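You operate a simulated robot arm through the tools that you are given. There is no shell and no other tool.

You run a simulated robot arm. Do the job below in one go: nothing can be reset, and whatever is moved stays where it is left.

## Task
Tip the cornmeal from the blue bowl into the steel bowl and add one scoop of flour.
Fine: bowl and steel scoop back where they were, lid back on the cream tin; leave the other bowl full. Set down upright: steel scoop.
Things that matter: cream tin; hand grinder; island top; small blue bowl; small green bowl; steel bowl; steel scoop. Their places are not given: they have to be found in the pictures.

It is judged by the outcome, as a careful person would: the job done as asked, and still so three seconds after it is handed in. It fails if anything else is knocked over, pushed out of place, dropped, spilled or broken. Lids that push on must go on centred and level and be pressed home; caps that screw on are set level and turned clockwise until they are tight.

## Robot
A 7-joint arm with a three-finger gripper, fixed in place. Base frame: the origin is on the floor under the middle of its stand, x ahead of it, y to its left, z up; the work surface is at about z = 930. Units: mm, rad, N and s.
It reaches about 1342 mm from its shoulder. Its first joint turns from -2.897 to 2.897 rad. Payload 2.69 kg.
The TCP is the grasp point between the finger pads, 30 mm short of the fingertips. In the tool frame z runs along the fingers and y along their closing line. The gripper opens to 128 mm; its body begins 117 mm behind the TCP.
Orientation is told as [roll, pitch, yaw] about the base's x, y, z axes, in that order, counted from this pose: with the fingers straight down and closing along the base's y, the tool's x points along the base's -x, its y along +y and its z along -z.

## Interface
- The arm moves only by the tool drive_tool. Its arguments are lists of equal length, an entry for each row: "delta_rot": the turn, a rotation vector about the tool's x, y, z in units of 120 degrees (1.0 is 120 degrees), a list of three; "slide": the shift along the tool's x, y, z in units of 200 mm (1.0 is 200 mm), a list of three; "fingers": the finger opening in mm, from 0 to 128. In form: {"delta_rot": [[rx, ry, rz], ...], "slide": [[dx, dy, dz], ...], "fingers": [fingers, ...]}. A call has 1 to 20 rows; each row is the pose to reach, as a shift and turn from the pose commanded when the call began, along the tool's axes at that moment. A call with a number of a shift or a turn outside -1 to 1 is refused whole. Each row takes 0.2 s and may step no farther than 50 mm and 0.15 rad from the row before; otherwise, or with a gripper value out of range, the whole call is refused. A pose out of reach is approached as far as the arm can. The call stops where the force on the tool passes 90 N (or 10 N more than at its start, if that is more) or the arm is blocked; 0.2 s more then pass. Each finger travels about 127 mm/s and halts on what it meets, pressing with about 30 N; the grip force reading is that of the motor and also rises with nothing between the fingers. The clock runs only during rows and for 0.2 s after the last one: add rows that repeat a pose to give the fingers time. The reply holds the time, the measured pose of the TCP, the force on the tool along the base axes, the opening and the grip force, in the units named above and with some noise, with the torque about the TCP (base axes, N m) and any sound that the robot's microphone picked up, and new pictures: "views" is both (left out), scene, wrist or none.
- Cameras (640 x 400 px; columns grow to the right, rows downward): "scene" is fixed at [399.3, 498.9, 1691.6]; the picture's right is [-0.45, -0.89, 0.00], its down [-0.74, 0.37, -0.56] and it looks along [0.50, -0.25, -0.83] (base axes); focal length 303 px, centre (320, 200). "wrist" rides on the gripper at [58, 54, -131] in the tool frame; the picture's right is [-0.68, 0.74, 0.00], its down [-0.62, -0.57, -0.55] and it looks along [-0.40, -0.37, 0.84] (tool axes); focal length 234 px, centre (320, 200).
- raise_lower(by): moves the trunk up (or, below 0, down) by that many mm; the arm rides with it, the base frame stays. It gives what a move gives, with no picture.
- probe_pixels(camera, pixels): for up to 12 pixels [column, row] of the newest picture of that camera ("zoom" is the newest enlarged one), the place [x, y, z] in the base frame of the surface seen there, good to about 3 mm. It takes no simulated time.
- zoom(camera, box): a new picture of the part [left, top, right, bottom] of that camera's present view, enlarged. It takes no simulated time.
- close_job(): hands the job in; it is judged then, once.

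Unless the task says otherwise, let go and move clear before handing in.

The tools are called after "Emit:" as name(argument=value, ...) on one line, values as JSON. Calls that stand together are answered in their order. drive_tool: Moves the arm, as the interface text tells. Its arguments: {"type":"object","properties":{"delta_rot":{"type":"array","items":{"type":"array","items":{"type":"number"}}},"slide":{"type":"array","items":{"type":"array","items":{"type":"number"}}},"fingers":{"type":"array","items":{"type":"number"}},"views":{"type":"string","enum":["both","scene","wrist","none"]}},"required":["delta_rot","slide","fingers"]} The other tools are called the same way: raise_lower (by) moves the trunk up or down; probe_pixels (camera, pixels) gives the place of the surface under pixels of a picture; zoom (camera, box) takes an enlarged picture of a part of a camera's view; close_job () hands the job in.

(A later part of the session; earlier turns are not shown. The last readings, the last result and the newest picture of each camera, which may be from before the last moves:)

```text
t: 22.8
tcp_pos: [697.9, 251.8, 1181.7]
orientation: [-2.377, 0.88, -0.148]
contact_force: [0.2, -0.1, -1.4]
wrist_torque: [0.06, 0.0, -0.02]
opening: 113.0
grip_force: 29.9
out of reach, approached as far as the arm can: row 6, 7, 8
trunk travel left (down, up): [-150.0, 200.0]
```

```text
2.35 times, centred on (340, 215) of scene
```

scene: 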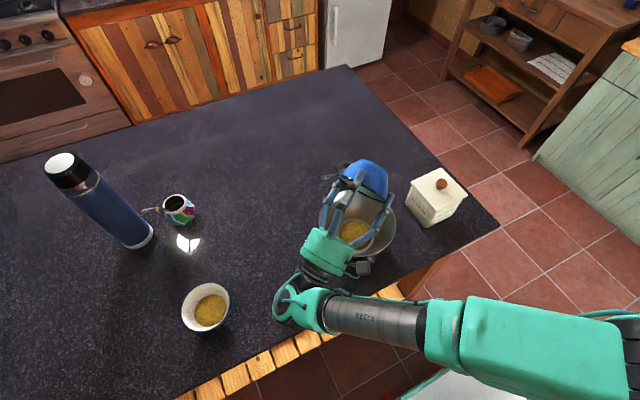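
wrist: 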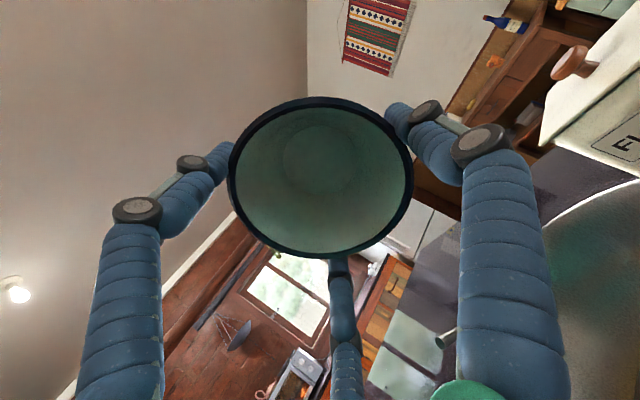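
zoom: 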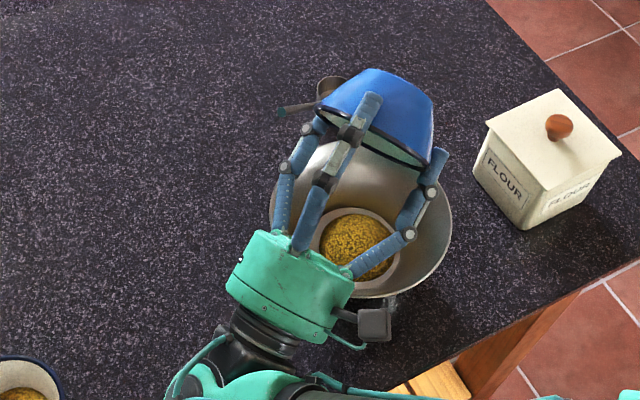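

The blue bowl is empty (wrist view shows the bare base) and the meal sits in the steel bowl with nothing on the counter. I'll tilt the bowl back upright along the same path.

Emit:
drive_tool(delta_rot=[[-0.025, -0.0433, 0], [-0.055, -0.0953, 0], [-0.085, -0.1472, 0], [-0.115, -0.1992, 0], [-0.145, -0.2511, 0], [-0.175, -0.3031, 0], [-0.205, -0.3551, 0], [-0.235, -0.407, 0], [-0.265, -0.459, 0], [-0.295, -0.5109, 0], [-0.325, -0.5629, 0], [-0.355, -0.6149, 0], [-0.385, -0.6668, 0], [-0.415, -0.7188, 0], [-0.445, -0.7707, 0], [-0.475, -0.8227, 0], [-0.5, -0.866, 0], [-0.5, -0.866, 0]], slide=[[0, 0, 0], [0, 0, 0], [0, 0, 0], [0, 0, 0], [0, 0, 0], [0, 0, 0], [0, 0, 0], [0, 0, 0], [0, 0, 0], [0, 0, 0], [0, 0, 0], [0, 0, 0], [0, 0, 0], [0, 0, 0], [0, 0, 0], [0, 0, 0], [0, 0, 0], [0, 0, 0]], fingers=[95, 95, 95, 95, 95, 95, 95, 95, 95, 95, 95, 95, 95, 95, 95, 95, 95, 95])

Emit:
zoom(camera="scene", box=[260, 130, 460, 270])

```text
t: 26.6
tcp_pos: [698.0, 253.3, 1180.4]
orientation: [0.002, -0.001, 1.569]
contact_force: [-0.1, -0.2, -1.3]
wrist_torque: [0.02, 0.06, -0.03]
opening: 113.0
grip_force: 30.2
trunk travel left (down, up): [-150.0, 200.0]
```

scene: 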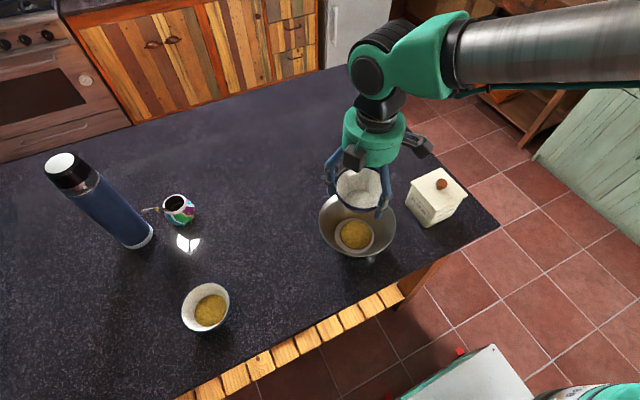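
wrist: 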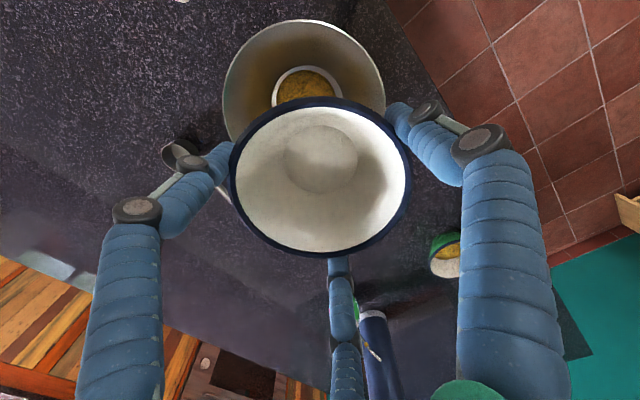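

```text
2.86 times, centred on (360, 200) of scene
```

zoom: 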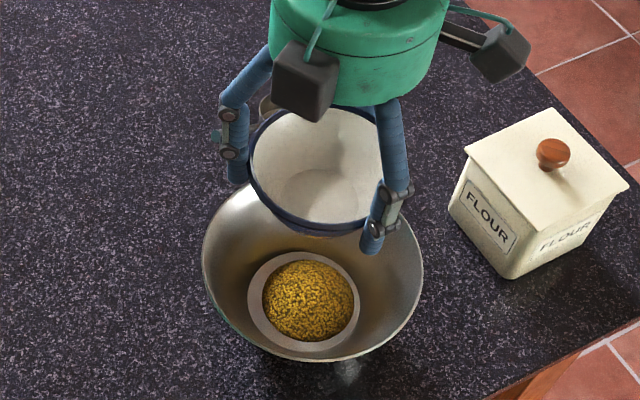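

The bowl is upright and empty. I'll carry it back toward its original place.

Emit:
drive_tool(delta_rot=[[0, 0, 0.005], [0, 0, 0.018], [0, 0, 0.035], [0, 0, 0.053], [0, 0, 0.07], [0, 0, 0.08], [0, 0, 0.085]], slide=[[-0.04, 0.004, 0], [-0.13, 0.014, 0], [-0.27, 0.029, 0], [-0.41, 0.044, 0], [-0.54, 0.058, 0], [-0.63, 0.068, 0], [-0.65, 0.07, 0]], fingers=[95, 95, 95, 95, 95, 95, 95], views="none")

```text
t: 28.2
tcp_pos: [683.3, 380.6, 1181.2]
orientation: [-0.001, 0.002, 1.39]
contact_force: [-0.3, -0.1, -1.8]
wrist_torque: [-0.03, -0.02, 0.01]
opening: 112.2
grip_force: 30.6
trunk travel left (down, up): [-150.0, 200.0]
```

At (683,381,1181). I'll finish the carry above the original spot and come part-way down, then check the alignment.

Emit:
drive_tool(delta_rot=[[0, 0, 0.01], [0, 0, 0.025], [0, 0, 0.04], [0, 0, 0.052], [0, 0, 0.0554], [0, 0, 0.0554], [0, 0, 0.0554], [0, 0, 0.0554], [0, 0, 0.0554], [0, 0, 0.0554]], slide=[[-0.05, 0.015, 0], [-0.16, 0.048, 0], [-0.29, 0.087, 0], [-0.4, 0.12, 0], [-0.427, 0.1275, 0], [-0.427, 0.1275, 0.1], [-0.427, 0.1275, 0.27], [-0.427, 0.1275, 0.45], [-0.427, 0.1275, 0.6], [-0.427, 0.1275, 0.655]], fingers=[95, 95, 95, 95, 95, 95, 95, 95, 95, 95])

```text
t: 30.4
tcp_pos: [674.5, 472.5, 1049.8]
orientation: [0.001, 0.001, 1.275]
contact_force: [0.8, 0.7, -1.1]
wrist_torque: [-0.03, 0.01, 0.03]
opening: 112.5
grip_force: 30.0
trunk travel left (down, up): [-150.0, 200.0]
```

scene: 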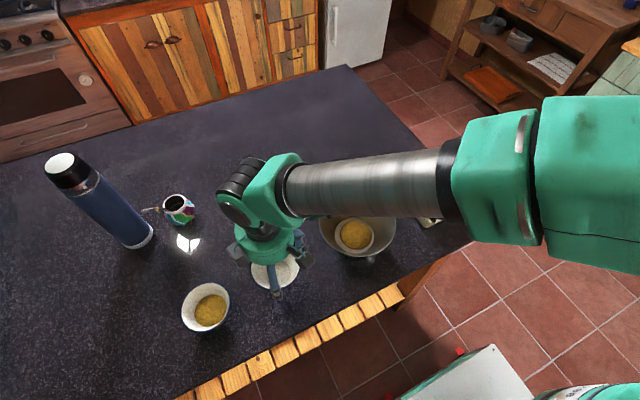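
wrist: 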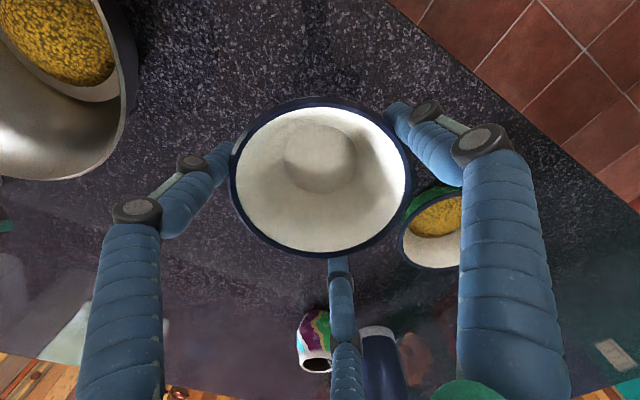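

The bowl is 2 mm or so off in y, so I'll trim that while lowering gently to the original grasp height.

Emit:
drive_tool(delta_rot=[[0, 0, 0], [0, 0, 0], [0, 0, 0], [0, 0, 0], [0, 0, 0], [0, 0, 0], [0, 0, 0]], slide=[[0.007, -0.002, 0.08], [0.007, -0.002, 0.18], [0.007, -0.002, 0.27], [0.007, -0.002, 0.32], [0.007, -0.002, 0.335], [0.007, -0.002, 0.343], [0.007, -0.002, 0.347]], fingers=[95, 95, 95, 95, 95, 95, 95], views="wrist")

```text
t: 32.0
tcp_pos: [674.2, 469.8, 980.4]
orientation: [0.0, 0.0, 1.276]
contact_force: [-0.7, -1.1, 3.8]
wrist_torque: [-0.09, -0.11, -0.04]
opening: 112.9
grip_force: 30.1
trunk travel left (down, up): [-150.0, 200.0]
```

wrist: 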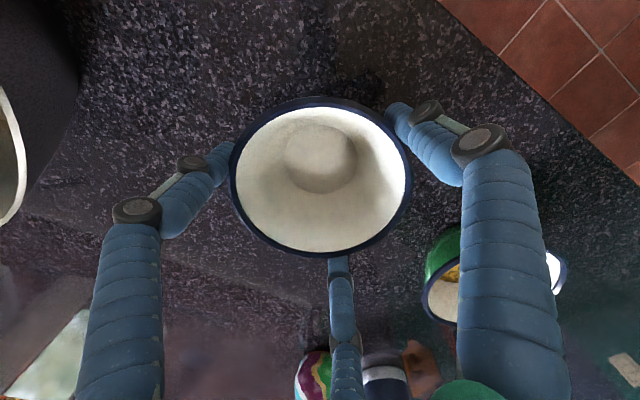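

The upward force of 3.8 N shows the bowl has touched the counter at its old spot (674,470). I'll open the fingers and then lift straight up.

Emit:
drive_tool(delta_rot=[[0, 0, 0], [0, 0, 0], [0, 0, 0], [0, 0, 0], [0, 0, 0], [0, 0, 0], [0, 0, 0], [0, 0, 0], [0, 0, 0], [0, 0, 0], [0, 0, 0]], slide=[[0, 0, 0], [0, 0, 0], [0, 0, 0], [0, 0, 0], [0, 0, -0.05], [0, 0, -0.15], [0, 0, -0.3], [0, 0, -0.5], [0, 0, -0.7], [0, 0, -0.9], [0, 0, -1.0]], fingers=[116, 122, 128, 128, 128, 128, 128, 128, 128, 128, 128])

Emit:
zoom(camera="wrist", box=[180, 60, 500, 260])

```text
t: 34.4
tcp_pos: [672.2, 469.8, 1182.2]
orientation: [0.0, -0.001, 1.272]
contact_force: [-0.1, -0.1, 1.4]
wrist_torque: [0.03, -0.03, 0.01]
opening: 128.1
grip_force: 0.0
trunk travel left (down, up): [-150.0, 200.0]
```

scene: 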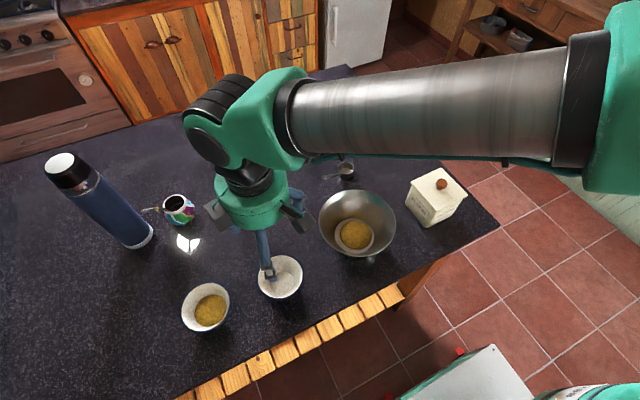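
wrist: 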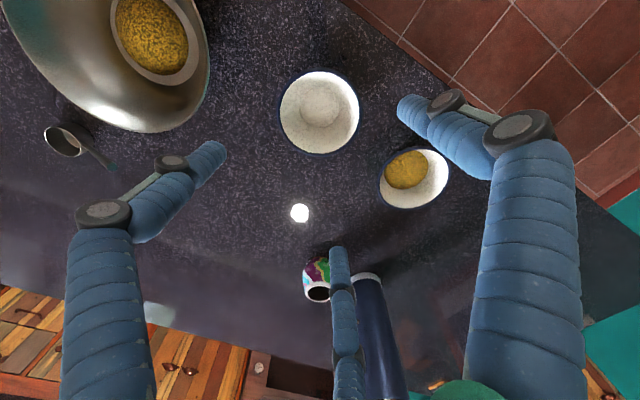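

```text
2.00 times, centred on (340, 160) of wrist
```

zoom: 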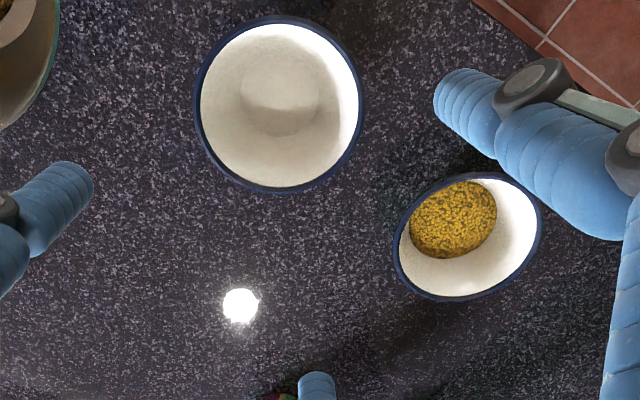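

The blue bowl is back in place upright, the green bowl is still full, and the meal is in the steel bowl. Next is the tin's lid, so I'll travel across at a safe height toward the tin.

Emit:
drive_tool(delta_rot=[[0, 0, 0.03], [0, 0, 0.07], [0, 0, 0.11], [0, 0, 0.15], [0, 0, 0.19], [0, 0, 0.2]], slide=[[0.1, -0.03, -0.05], [0.3, -0.092, -0.1], [0.5, -0.154, -0.15], [0.7, -0.215, -0.2], [0.86, -0.264, -0.2], [0.908, -0.279, -0.2]], fingers=[128, 128, 128, 128, 128, 128], views="none")

```text
t: 35.8
tcp_pos: [673.1, 277.9, 1220.9]
orientation: [-0.001, 0.0, 0.855]
contact_force: [-0.1, -0.1, 0.4]
wrist_torque: [0.05, 0.0, -0.02]
opening: 127.9
grip_force: 0.0
trunk travel left (down, up): [-150.0, 200.0]
```

At (673,278,1221). Continuing across toward the tin.

Emit:
drive_tool(delta_rot=[[0, 0, 0.03], [0, 0, 0.07], [0, 0, 0.11], [0, 0, 0.15], [0, 0, 0.19], [0, 0, 0.2]], slide=[[0.08, -0.077, 0], [0.23, -0.222, 0], [0.38, -0.367, 0], [0.53, -0.512, 0], [0.65, -0.628, 0], [0.684, -0.661, 0]], fingers=[128, 128, 128, 128, 128, 128])

```text
t: 37.2
tcp_pos: [681.6, 87.9, 1219.4]
orientation: [0.001, 0.001, 0.437]
contact_force: [-0.1, -0.8, 0.9]
wrist_torque: [0.05, 0.01, -0.03]
opening: 127.9
grip_force: 0.1
trunk travel left (down, up): [-150.0, 200.0]
```

scene: 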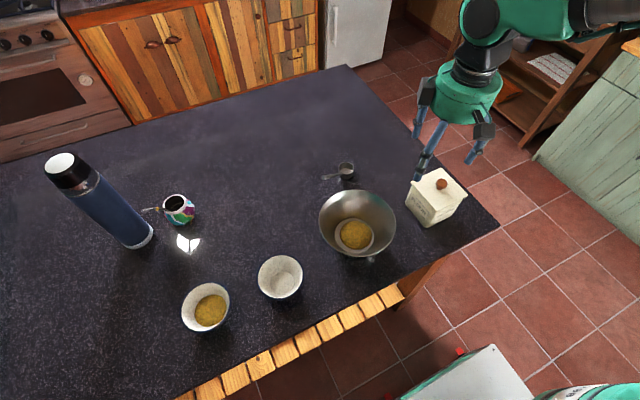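
wrist: 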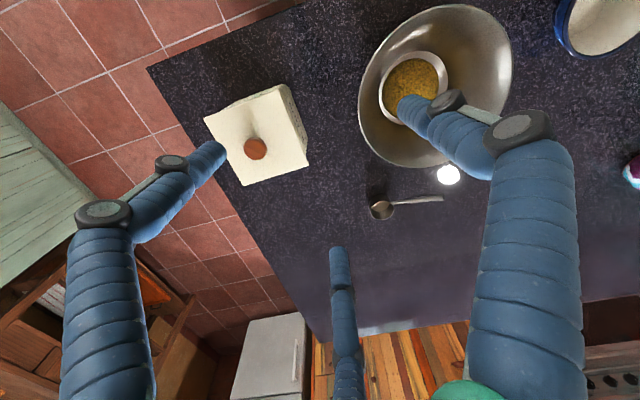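

Both cameras now see the tin clearly. I'll measure its lid corners and knob.

Emit:
zoom(camera="wrist", box=[190, 70, 330, 200])

Emit:
probe_pixels(camera="wrist", pixels=[[207, 119], [284, 90], [305, 163], [246, 182], [254, 142], [254, 149], [247, 149], [262, 149], [254, 157], [230, 120], [280, 160]])

Emit:
zoom(camera="scene", box=[395, 155, 475, 235])

Emit:
probe_pixels(camera="scene", pixels=[[410, 182], [437, 170], [465, 195], [433, 210], [441, 180], [441, 184], [437, 183], [446, 184], [441, 189]])

```text
3.08 times, centred on (260, 135) of wrist
```

zoom: 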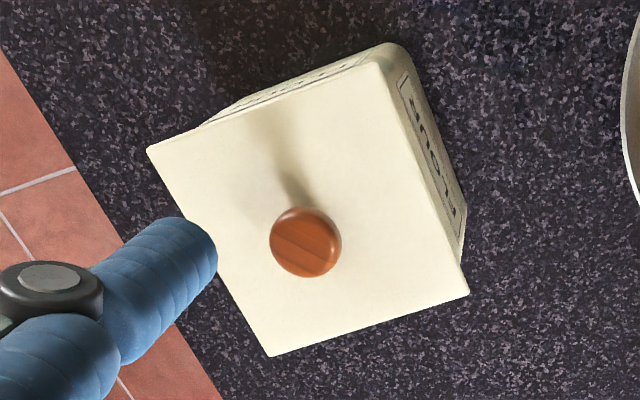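

```text
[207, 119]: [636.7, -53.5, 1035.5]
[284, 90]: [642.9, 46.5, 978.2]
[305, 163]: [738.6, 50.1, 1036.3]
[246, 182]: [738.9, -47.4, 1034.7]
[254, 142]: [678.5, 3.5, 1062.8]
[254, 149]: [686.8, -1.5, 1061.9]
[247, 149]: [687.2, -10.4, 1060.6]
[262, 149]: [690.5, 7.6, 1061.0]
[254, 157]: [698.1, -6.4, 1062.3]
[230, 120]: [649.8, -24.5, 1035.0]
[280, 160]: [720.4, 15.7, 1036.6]
```

```text
5.00 times, centred on (435, 195) of scene
```

zoom: 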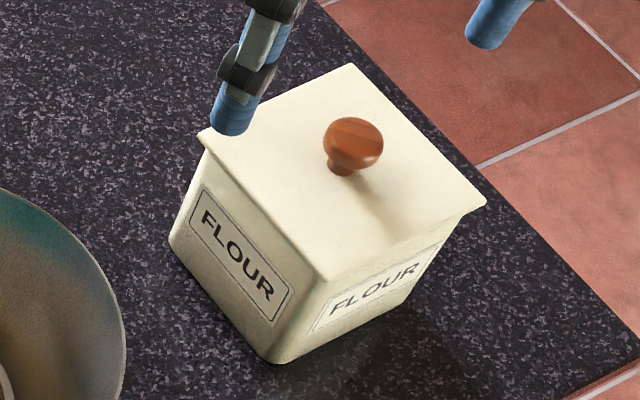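

```text
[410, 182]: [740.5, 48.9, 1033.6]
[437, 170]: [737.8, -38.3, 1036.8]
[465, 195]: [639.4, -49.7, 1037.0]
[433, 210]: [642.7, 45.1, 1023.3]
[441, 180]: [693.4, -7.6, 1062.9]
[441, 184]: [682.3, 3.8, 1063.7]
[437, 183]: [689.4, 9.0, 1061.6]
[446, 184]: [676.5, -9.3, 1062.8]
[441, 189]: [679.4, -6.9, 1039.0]
```

The lid is about 100 mm square, centred near (689,0), top at z=1036, nearly aligned with the base axes. Its knob is ~27 mm across at (687.5,-1), with its top at z=1063. I'll move over it.

Emit:
drive_tool(delta_rot=[[0, 0, 0], [0, 0, 0], [0, 0, 0], [0, 0, 0], [0, 0, 0], [0, 0, 0]], slide=[[0.03, -0.07, 0], [0.08, -0.2, 0.05], [0.12, -0.32, 0.15], [0.161, -0.415, 0.25], [0.161, -0.415, 0.37], [0.161, -0.415, 0.4]], fingers=[128, 110, 80, 70, 70, 70])

Emit:
zoom(camera="wrist", box=[220, 80, 420, 260])

Emit:
probe_pixels(camera="wrist", pixels=[[320, 143], [320, 135], [320, 152], [310, 143], [330, 143]])

```text
t: 38.6
tcp_pos: [689.9, 1.6, 1140.2]
orientation: [0.0, 0.001, 0.436]
contact_force: [-0.1, -0.3, 0.5]
wrist_torque: [0.0, 0.0, -0.04]
opening: 69.7
grip_force: 0.0
trunk travel left (down, up): [-150.0, 200.0]
```

scene: 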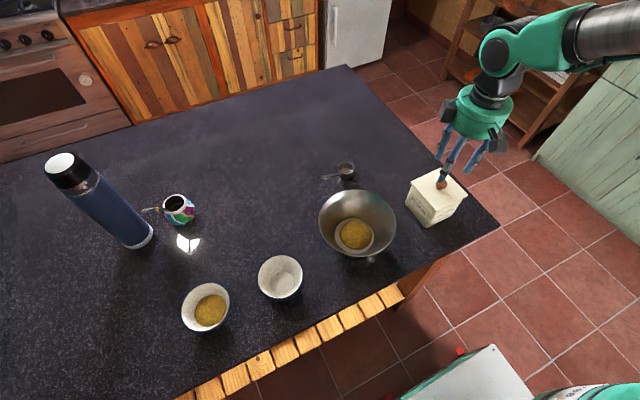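
wrist: 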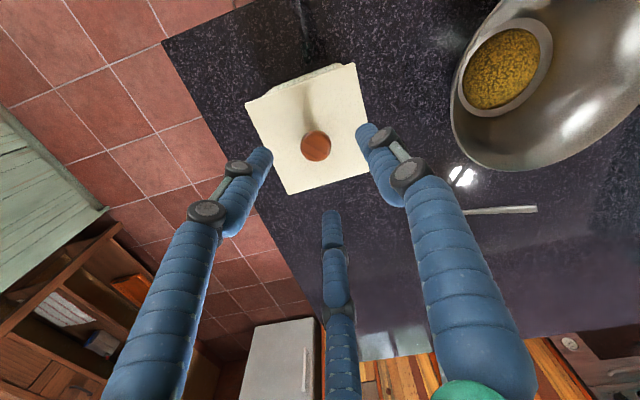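

```text
2.22 times, centred on (320, 170) of wrist
```

zoom: 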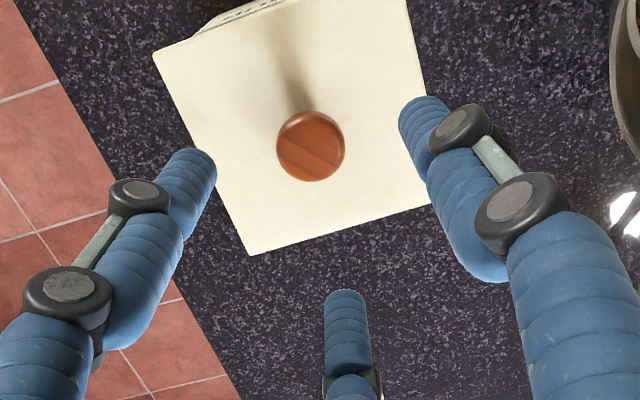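

```text
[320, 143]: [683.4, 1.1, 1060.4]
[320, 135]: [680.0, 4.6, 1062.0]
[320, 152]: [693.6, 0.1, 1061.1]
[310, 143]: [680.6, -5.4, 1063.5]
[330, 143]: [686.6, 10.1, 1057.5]
```

The knob appears at (316,146) against an expected (319.5,147), so it's about 3 mm off the tool axis. I'll correct that and descend until the fingertips are just above the lid.

Emit:
drive_tool(delta_rot=[[0, 0, 0], [0, 0, 0], [0, 0, 0], [0, 0, 0], [0, 0, 0], [0, 0, 0], [0, 0, 0]], slide=[[0.014, -0.008, 0], [0.014, -0.008, 0.08], [0.014, -0.008, 0.17], [0.014, -0.008, 0.25], [0.014, -0.008, 0.31], [0.014, -0.008, 0.335], [0.014, -0.008, 0.345]], fingers=[70, 70, 70, 70, 70, 70, 70])

Emit:
zoom(camera="wrist", box=[220, 80, 420, 260])

Emit:
zoom(camera="scene", box=[395, 120, 495, 220])

```text
t: 40.2
tcp_pos: [689.2, -2.6, 1071.6]
orientation: [0.0, 0.001, 0.437]
contact_force: [-0.5, 0.0, -0.2]
wrist_torque: [-0.01, -0.03, 0.02]
opening: 70.0
grip_force: 0.1
trunk travel left (down, up): [-150.0, 200.0]
```

scene: 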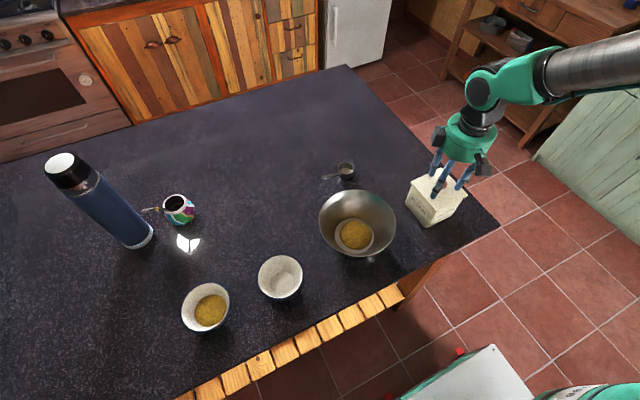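
wrist: 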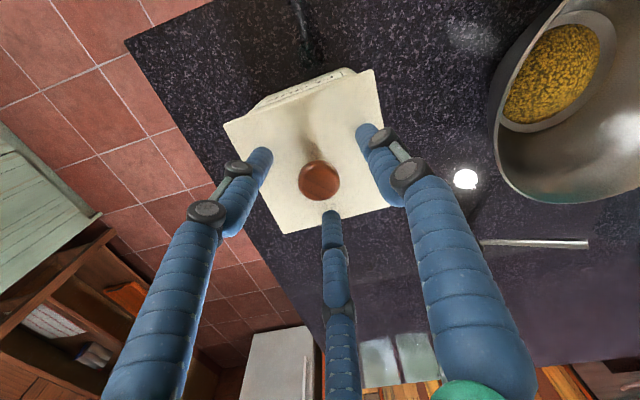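

```text
2.22 times, centred on (320, 170) of wrist
```

zoom: 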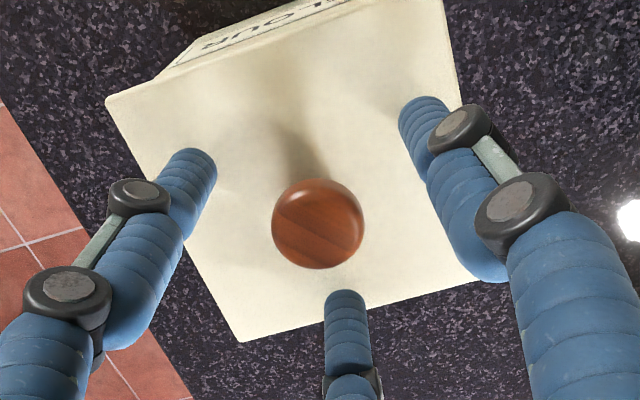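

```text
4.00 times, centred on (445, 170) of scene
```

zoom: 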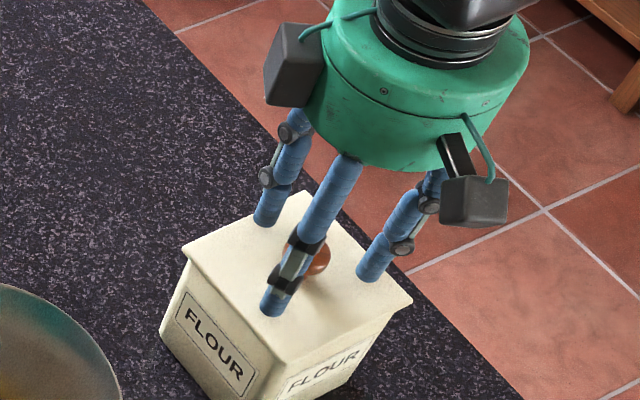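

The knob now sits at (319,180), exactly where the tool axis should be. I'll close the fingers on it.

Emit:
drive_tool(delta_rot=[[0, 0, 0], [0, 0, 0], [0, 0, 0], [0, 0, 0], [0, 0, 0], [0, 0, 0]], slide=[[0, 0, 0], [0, 0, 0], [0, 0, 0], [0, 0, 0], [0, 0, 0], [0, 0, 0]], fingers=[55, 40, 30, 20, 10, 10], views="wrist")

```text
t: 41.6
tcp_pos: [687.9, -1.3, 1071.1]
orientation: [0.0, 0.0, 0.438]
contact_force: [-1.0, 0.0, -0.7]
wrist_torque: [0.01, 0.01, 0.0]
opening: 28.1
grip_force: 29.8
trunk travel left (down, up): [-150.0, 200.0]
heard: snap
```

wrist: 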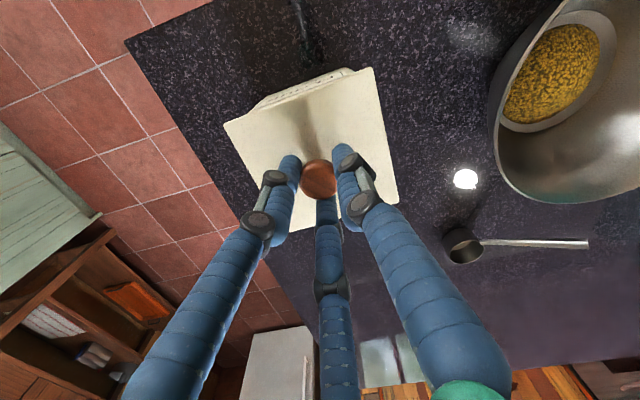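

Gripped at 28 mm; a "snap" was heard, likely the lid's seat shifting. I'll pull straight up gently in small steps and watch the force.

Emit:
drive_tool(delta_rot=[[0, 0, 0], [0, 0, 0], [0, 0, 0], [0, 0, 0], [0, 0, 0], [0, 0, 0]], slide=[[0, 0, -0.01], [0, 0, -0.025], [0, 0, -0.045], [0, 0, -0.07], [0, 0, -0.1], [0, 0, -0.125]], fingers=[10, 10, 10, 10, 10, 10])

Emit:
zoom(camera="scene", box=[395, 120, 495, 230])

```text
t: 43.0
tcp_pos: [689.7, -2.6, 1097.9]
orientation: [-0.001, -0.001, 0.437]
contact_force: [0.4, 0.4, -0.2]
wrist_torque: [-0.02, 0.01, -0.02]
opening: 28.0
grip_force: 29.7
trunk travel left (down, up): [-150.0, 200.0]
```

scene: 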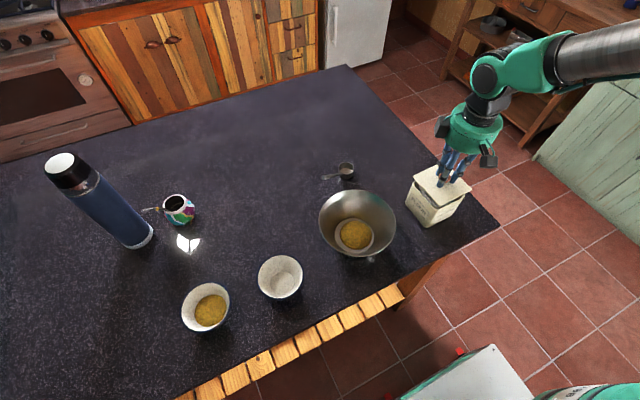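
wrist: 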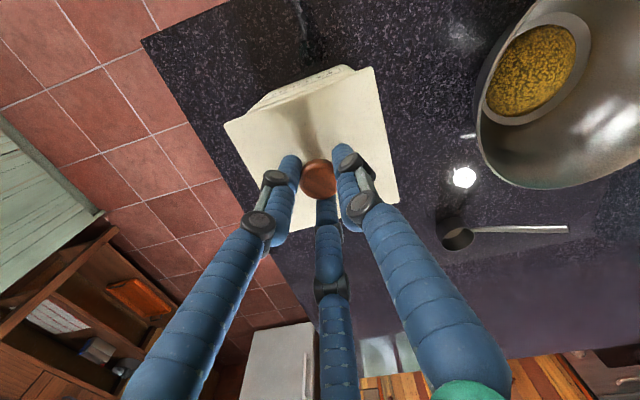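

```text
3.64 times, centred on (445, 175) of scene
```

zoom: 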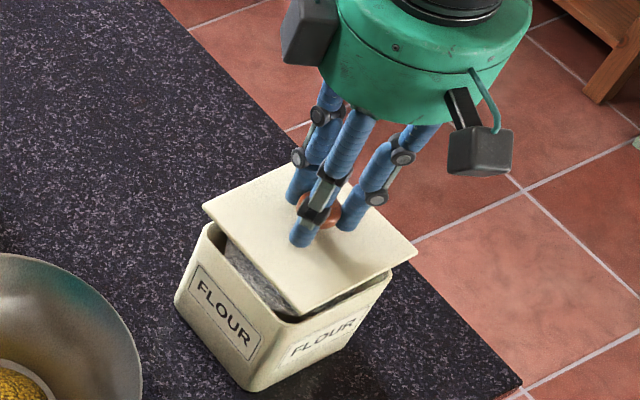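

The lid lifted off cleanly with the tin staying put; it has an inner plug. I'll raise it higher and look inside the tin.

Emit:
drive_tool(delta_rot=[[0, 0, 0], [0, 0, 0], [0, 0, 0], [0, 0, 0], [0, 0, 0], [0, 0, 0]], slide=[[0, 0, -0.05], [0, 0, -0.17], [0, 0, -0.31], [0, 0, -0.45], [0, 0, -0.57], [0, 0, -0.61]], fingers=[10, 10, 10, 10, 10, 10])

Emit:
zoom(camera="scene", box=[390, 80, 510, 240])

```text
t: 44.4
tcp_pos: [688.8, -2.8, 1217.9]
orientation: [0.001, 0.0, 0.436]
contact_force: [-0.6, 0.7, -0.6]
wrist_torque: [0.0, 0.0, 0.04]
opening: 27.9
grip_force: 29.9
trunk travel left (down, up): [-150.0, 200.0]
```

scene: 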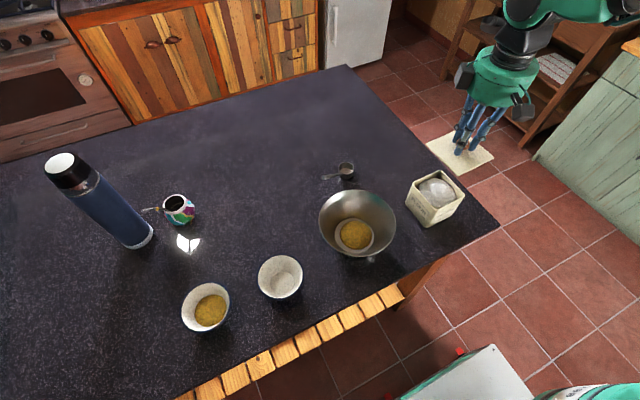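
wrist: 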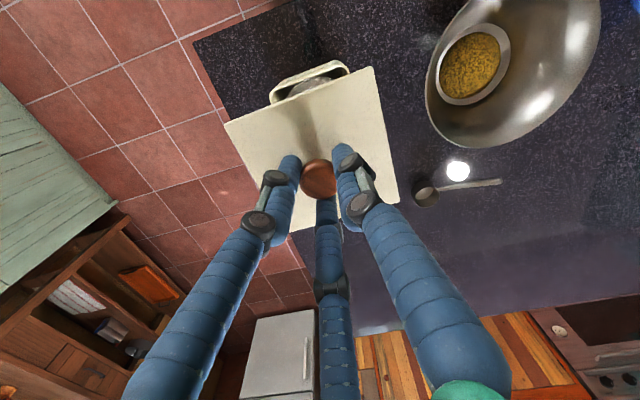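

```text
2.50 times, centred on (450, 160) of scene
```

zoom: 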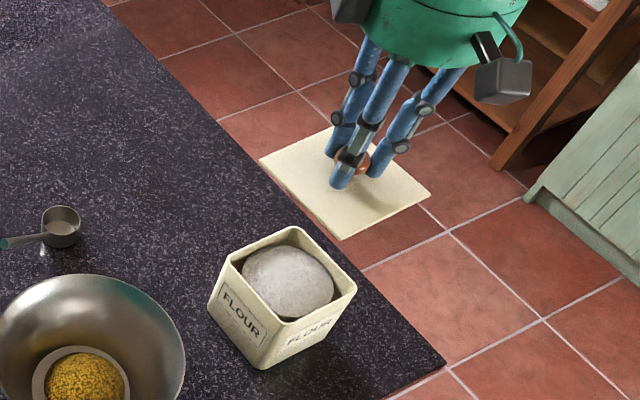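

The tin is open with a flour mound inside. I'll measure the tin's rim, the flour surface and the lid's underside.

Emit:
zoom(camera="scene", box=[400, 160, 472, 232])

Emit:
probe_pixels(camera="zoom", pixels=[[155, 140], [325, 55], [490, 195], [330, 285], [320, 110], [320, 170], [320, 215], [250, 170], [390, 190], [340, 260], [220, 150], [420, 140]])

Emit:
probe_pixels(camera="wrist", pixels=[[430, 192], [450, 186], [480, 183], [498, 180], [290, 92], [310, 88], [330, 72]])

```text
5.56 times, centred on (436, 196) of scene
```

zoom: 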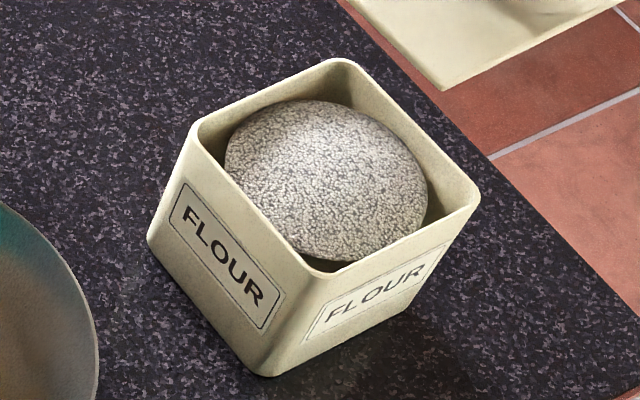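

```text
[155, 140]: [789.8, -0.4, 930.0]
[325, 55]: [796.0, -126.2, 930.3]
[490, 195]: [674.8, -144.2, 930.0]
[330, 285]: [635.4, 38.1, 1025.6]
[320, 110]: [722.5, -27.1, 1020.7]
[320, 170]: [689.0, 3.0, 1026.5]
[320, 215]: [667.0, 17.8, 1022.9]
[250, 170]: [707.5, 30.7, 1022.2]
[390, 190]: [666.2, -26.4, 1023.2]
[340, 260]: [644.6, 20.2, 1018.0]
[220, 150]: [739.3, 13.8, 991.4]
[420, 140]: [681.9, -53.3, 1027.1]
```

```text
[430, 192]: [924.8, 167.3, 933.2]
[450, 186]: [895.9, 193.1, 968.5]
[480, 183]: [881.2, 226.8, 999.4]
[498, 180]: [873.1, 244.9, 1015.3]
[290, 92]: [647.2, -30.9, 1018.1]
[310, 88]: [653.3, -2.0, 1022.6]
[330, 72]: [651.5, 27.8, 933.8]
```

The flour mound is right up near the rim (dome top z≈1026, rim ≈1028), so scooping will be easy. I'll carry the lid to the clear patch of counter near (870,470) and set it down there.

Emit:
drive_tool(delta_rot=[[0, 0, 0], [0, 0, 0], [0, 0, 0], [0, 0, 0], [0, 0, 0], [0, 0, 0], [0, 0, 0], [0, 0, 0]], slide=[[-0.05, 0.048, 0], [-0.17, 0.165, 0], [-0.33, 0.32, 0], [-0.5, 0.484, 0], [-0.66, 0.638, 0], [-0.8, 0.774, 0], [-0.89, 0.86, 0], [-0.91, 0.88, 0]], fingers=[10, 10, 10, 10, 10, 10, 10, 10], views="none")

Emit:
drive_tool(delta_rot=[[0, 0, 0], [0, 0, 0], [0, 0, 0], [0, 0, 0], [0, 0, 0], [0, 0, 0], [0, 0, 0], [0, 0, 0]], slide=[[-0.05, 0.048, 0], [-0.17, 0.165, 0], [-0.33, 0.32, 0], [-0.5, 0.484, 0], [-0.66, 0.638, 0], [-0.8, 0.774, 0], [-0.89, 0.86, 0], [-0.91, 0.88, 0]], fingers=[10, 10, 10, 10, 10, 10, 10, 10])

```text
t: 46.2
tcp_pos: [779.9, 233.9, 1218.5]
orientation: [0.0, 0.0, 0.435]
contact_force: [0.8, 0.3, -0.9]
wrist_torque: [-0.02, 0.04, 0.03]
opening: 27.7
grip_force: 29.9
trunk travel left (down, up): [-150.0, 200.0]
```

```text
t: 48.0
tcp_pos: [868.9, 472.7, 1219.4]
orientation: [0.0, 0.0, 0.434]
contact_force: [0.6, 0.2, -0.2]
wrist_torque: [0.0, 0.03, -0.01]
opening: 28.1
grip_force: 29.6
trunk travel left (down, up): [-150.0, 200.0]
```

scene: 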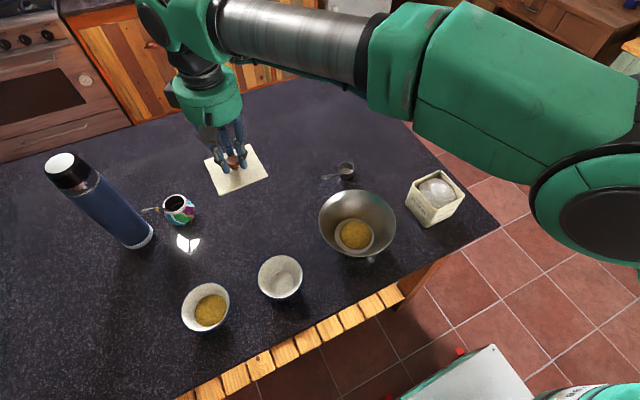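
wrist: 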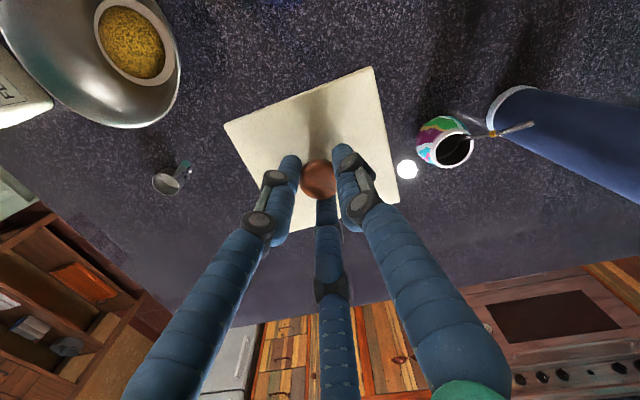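

The spot beneath is clear. I'll lower the lid, stopping above the surface first.

Emit:
drive_tool(delta_rot=[[0, 0, 0], [0, 0, 0], [0, 0, 0], [0, 0, 0], [0, 0, 0], [0, 0, 0], [0, 0, 0]], slide=[[0, 0, 0.06], [0, 0, 0.22], [0, 0, 0.42], [0, 0, 0.62], [0, 0, 0.82], [0, 0, 0.94], [0, 0, 0.97]], fingers=[10, 10, 10, 10, 10, 10, 10])

Emit:
zoom(camera="scene", box=[170, 100, 300, 220])

```text
t: 49.6
tcp_pos: [867.9, 472.4, 1025.5]
orientation: [-0.001, 0.001, 0.437]
contact_force: [0.2, 0.0, 0.5]
wrist_torque: [0.0, 0.0, -0.02]
opening: 28.0
grip_force: 30.0
trunk travel left (down, up): [-150.0, 200.0]
```

scene: 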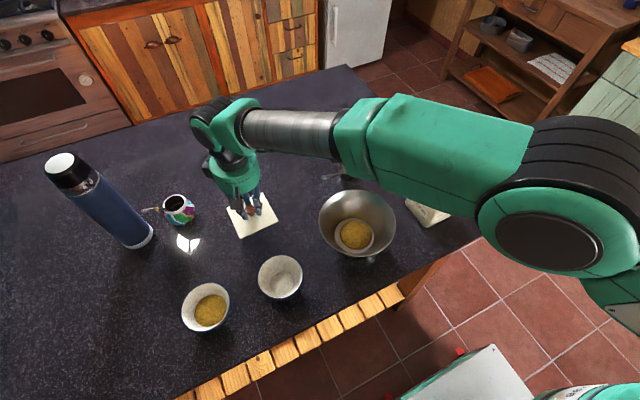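
wrist: 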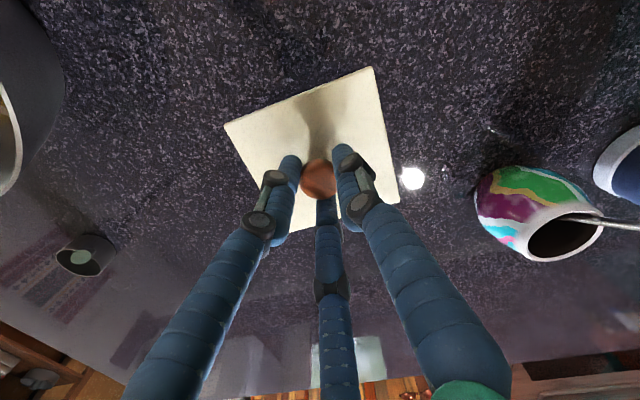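

```text
3.33 times, centred on (235, 160) of scene
```

zoom: 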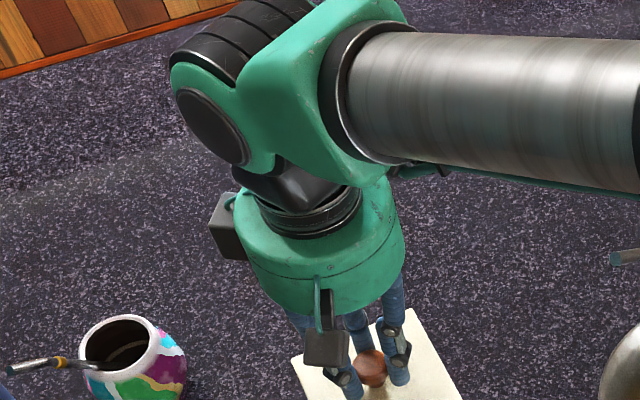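

Still about 10 cm of travel for the tool with the lid hovering. I'll creep down the rest in two stages, watching for contact force.

Emit:
drive_tool(delta_rot=[[0, 0, 0], [0, 0, 0], [0, 0, 0], [0, 0, 0], [0, 0, 0]], slide=[[0, 0, 0.07], [0, 0, 0.15], [0, 0, 0.19], [0, 0, 0.21], [0, 0, 0.22]], fingers=[10, 10, 10, 10, 10], views="none")

```text
t: 50.8
tcp_pos: [868.8, 471.7, 980.6]
orientation: [0.001, 0.001, 0.435]
contact_force: [0.2, 1.1, -0.5]
wrist_torque: [0.02, -0.02, 0.02]
opening: 28.0
grip_force: 30.2
trunk travel left (down, up): [-150.0, 200.0]
```

No contact yet at 980.6. I'll go down in 2 mm steps.

Emit:
drive_tool(delta_rot=[[0, 0, 0], [0, 0, 0], [0, 0, 0]], slide=[[0, 0, 0.01], [0, 0, 0.02], [0, 0, 0.028]], fingers=[10, 10, 10], views="none")

```text
t: 51.6
tcp_pos: [869.0, 471.4, 977.5]
orientation: [0.001, -0.004, 0.436]
contact_force: [-2.2, -5.1, 17.7]
wrist_torque: [-0.21, 0.23, 0.0]
opening: 27.9
grip_force: 30.0
trunk travel left (down, up): [-150.0, 200.0]
```

The lid touched down at 977.5 (17.7 N). I'll ease off 2 mm, open the fingers and rise straight up.

Emit:
drive_tool(delta_rot=[[0, 0, 0], [0, 0, 0], [0, 0, 0], [0, 0, 0], [0, 0, 0], [0, 0, 0], [0, 0, 0], [0, 0, 0], [0, 0, 0], [0, 0, 0]], slide=[[0, 0, -0.011], [0, 0, -0.011], [0, 0, -0.011], [0, 0, -0.011], [0, 0, -0.05], [0, 0, -0.15], [0, 0, -0.35], [0, 0, -0.55], [0, 0, -0.75], [0, 0, -0.85]], fingers=[20, 40, 60, 75, 75, 75, 90, 90, 90, 90])

Emit:
zoom(camera="wrist", box=[180, 60, 460, 240])

```text
t: 53.8
tcp_pos: [869.0, 470.1, 1145.8]
orientation: [0.0, 0.002, 0.436]
contact_force: [0.2, 0.2, -0.5]
wrist_torque: [0.0, 0.04, 0.01]
opening: 89.6
grip_force: 0.1
trunk travel left (down, up): [-150.0, 200.0]
```

scene: 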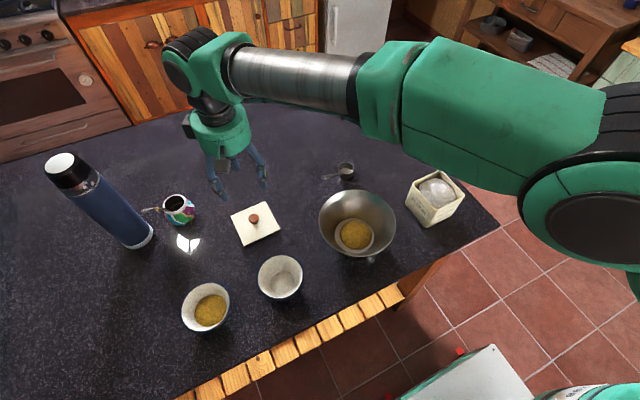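
wrist: 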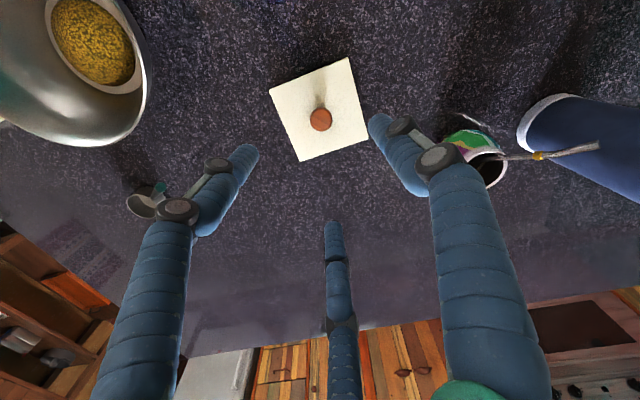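

```text
2.22 times, centred on (320, 150) of wrist
```

zoom: 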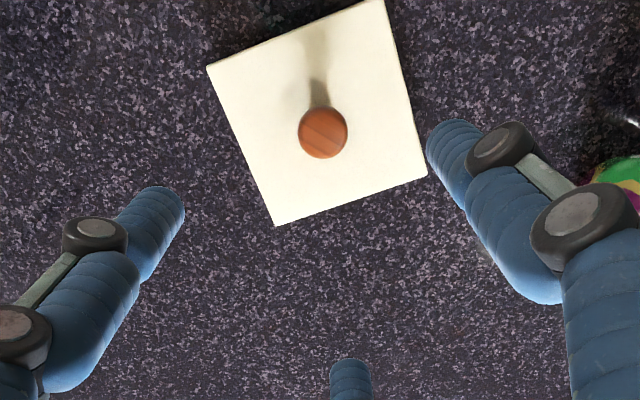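

The lid is resting flat at about (869,471). Now the scoop: I'll take careful measurements of its cup and handle from the scene camera.

Emit:
zoom(camera="scene", box=[315, 152, 363, 188])

Emit:
probe_pixels(camera="zoom", pixels=[[90, 290], [130, 283], [170, 275], [210, 267], [250, 257], [290, 247], [390, 60], [310, 130], [485, 140], [400, 205], [340, 190], [450, 195]])

Emit:
probe_pixels(camera="wrist", pixels=[[143, 190], [165, 187], [140, 205], [128, 205], [142, 217], [158, 200], [162, 188]])

Emit:
zoom(camera="wrist", box=[100, 160, 200, 230])

```text
11.11 times, centred on (339, 170) of scene
```

zoom: 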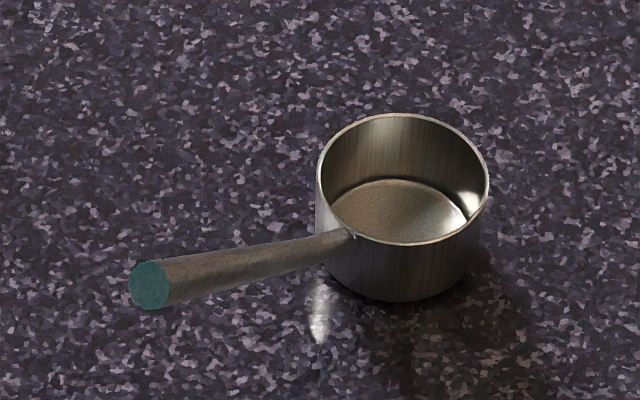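

```text
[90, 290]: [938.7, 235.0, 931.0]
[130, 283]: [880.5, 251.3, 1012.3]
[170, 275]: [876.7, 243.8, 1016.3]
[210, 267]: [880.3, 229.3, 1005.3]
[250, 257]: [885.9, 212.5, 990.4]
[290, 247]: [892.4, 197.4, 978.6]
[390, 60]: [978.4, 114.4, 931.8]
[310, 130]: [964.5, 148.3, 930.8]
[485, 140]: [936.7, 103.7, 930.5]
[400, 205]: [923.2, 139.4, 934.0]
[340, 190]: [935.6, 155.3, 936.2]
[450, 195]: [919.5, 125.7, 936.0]
```

```text
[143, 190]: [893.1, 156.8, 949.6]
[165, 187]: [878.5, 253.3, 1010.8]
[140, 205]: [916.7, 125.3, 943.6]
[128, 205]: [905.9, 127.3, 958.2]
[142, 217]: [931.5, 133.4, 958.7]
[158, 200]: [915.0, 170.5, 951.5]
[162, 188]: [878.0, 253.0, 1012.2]
```

```text
5.71 times, centred on (150, 195) of wrist
```

zoom: 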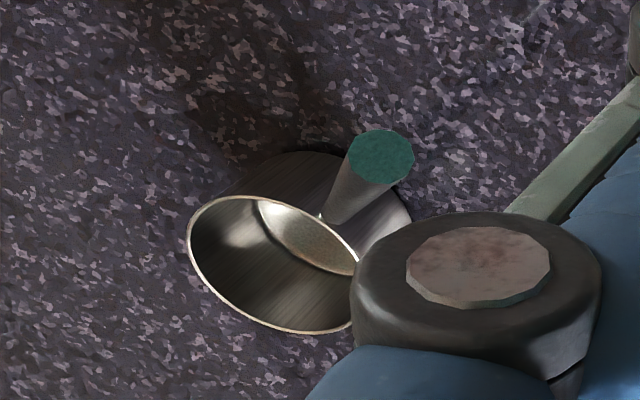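

The scoop's cup centre is about (914.5,149), rim z≈959, and its handle rises at ~37° along azimuth ~109° to an end at (879,252,1012). I plan to grip the handle end-on, with the tool axis along it, so first I move behind it and turn the wrist.

Emit:
drive_tool(delta_rot=[[0, 0, -0.05], [0, 0, -0.11], [0, 0, -0.17], [0, 0, -0.23], [0, 0, -0.29], [0, 0, -0.35], [0, 0, -0.41], [0, 0, -0.45]], slide=[[0.04, -0.06, 0], [0.09, -0.14, -0.02], [0.15, -0.235, -0.02], [0.21, -0.33, -0.02], [0.27, -0.42, -0.02], [0.32, -0.5, -0.02], [0.36, -0.56, -0.02], [0.382, -0.594, -0.02]], fingers=[90, 80, 70, 60, 60, 60, 60, 60])

```text
t: 55.6
tcp_pos: [849.6, 330.0, 1149.3]
orientation: [0.0, 0.0, 1.379]
contact_force: [0.3, 0.1, 0.0]
wrist_torque: [0.0, -0.03, -0.02]
opening: 60.0
grip_force: 0.1
trunk travel left (down, up): [-150.0, 200.0]
```

scene: 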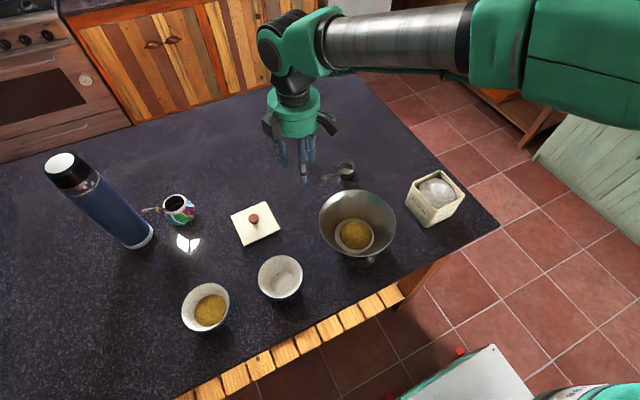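
wrist: 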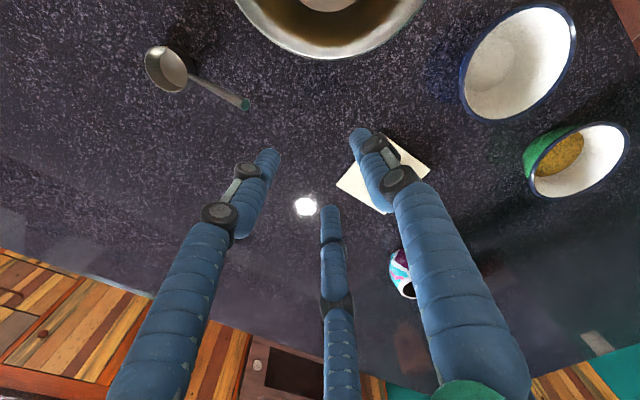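

The wrist camera sees the scoop plainly at (167,70) with its handle end at (245,105). I'll zoom and probe again for a second, independent measurement.

Emit:
zoom(camera="wrist", box=[135, 35, 265, 120])

Emit:
probe_pixels(camera="zoom", pixels=[[540, 340], [500, 315], [450, 290], [400, 263], [350, 238], [300, 212], [60, 140], [165, 50], [205, 240], [270, 130], [160, 150], [110, 220]])

```text
4.71 times, centred on (200, 78) of wrist
```

zoom: 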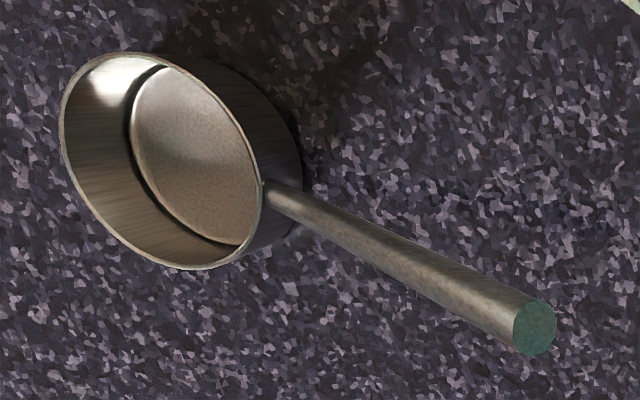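

```text
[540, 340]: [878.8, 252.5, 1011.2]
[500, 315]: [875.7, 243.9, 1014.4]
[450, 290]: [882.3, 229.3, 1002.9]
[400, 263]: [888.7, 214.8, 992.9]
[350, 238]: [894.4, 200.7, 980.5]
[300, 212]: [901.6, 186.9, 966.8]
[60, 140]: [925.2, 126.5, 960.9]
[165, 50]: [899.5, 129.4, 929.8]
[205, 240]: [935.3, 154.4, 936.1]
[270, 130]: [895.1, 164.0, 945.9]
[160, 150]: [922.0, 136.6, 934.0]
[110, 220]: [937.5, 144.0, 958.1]
```

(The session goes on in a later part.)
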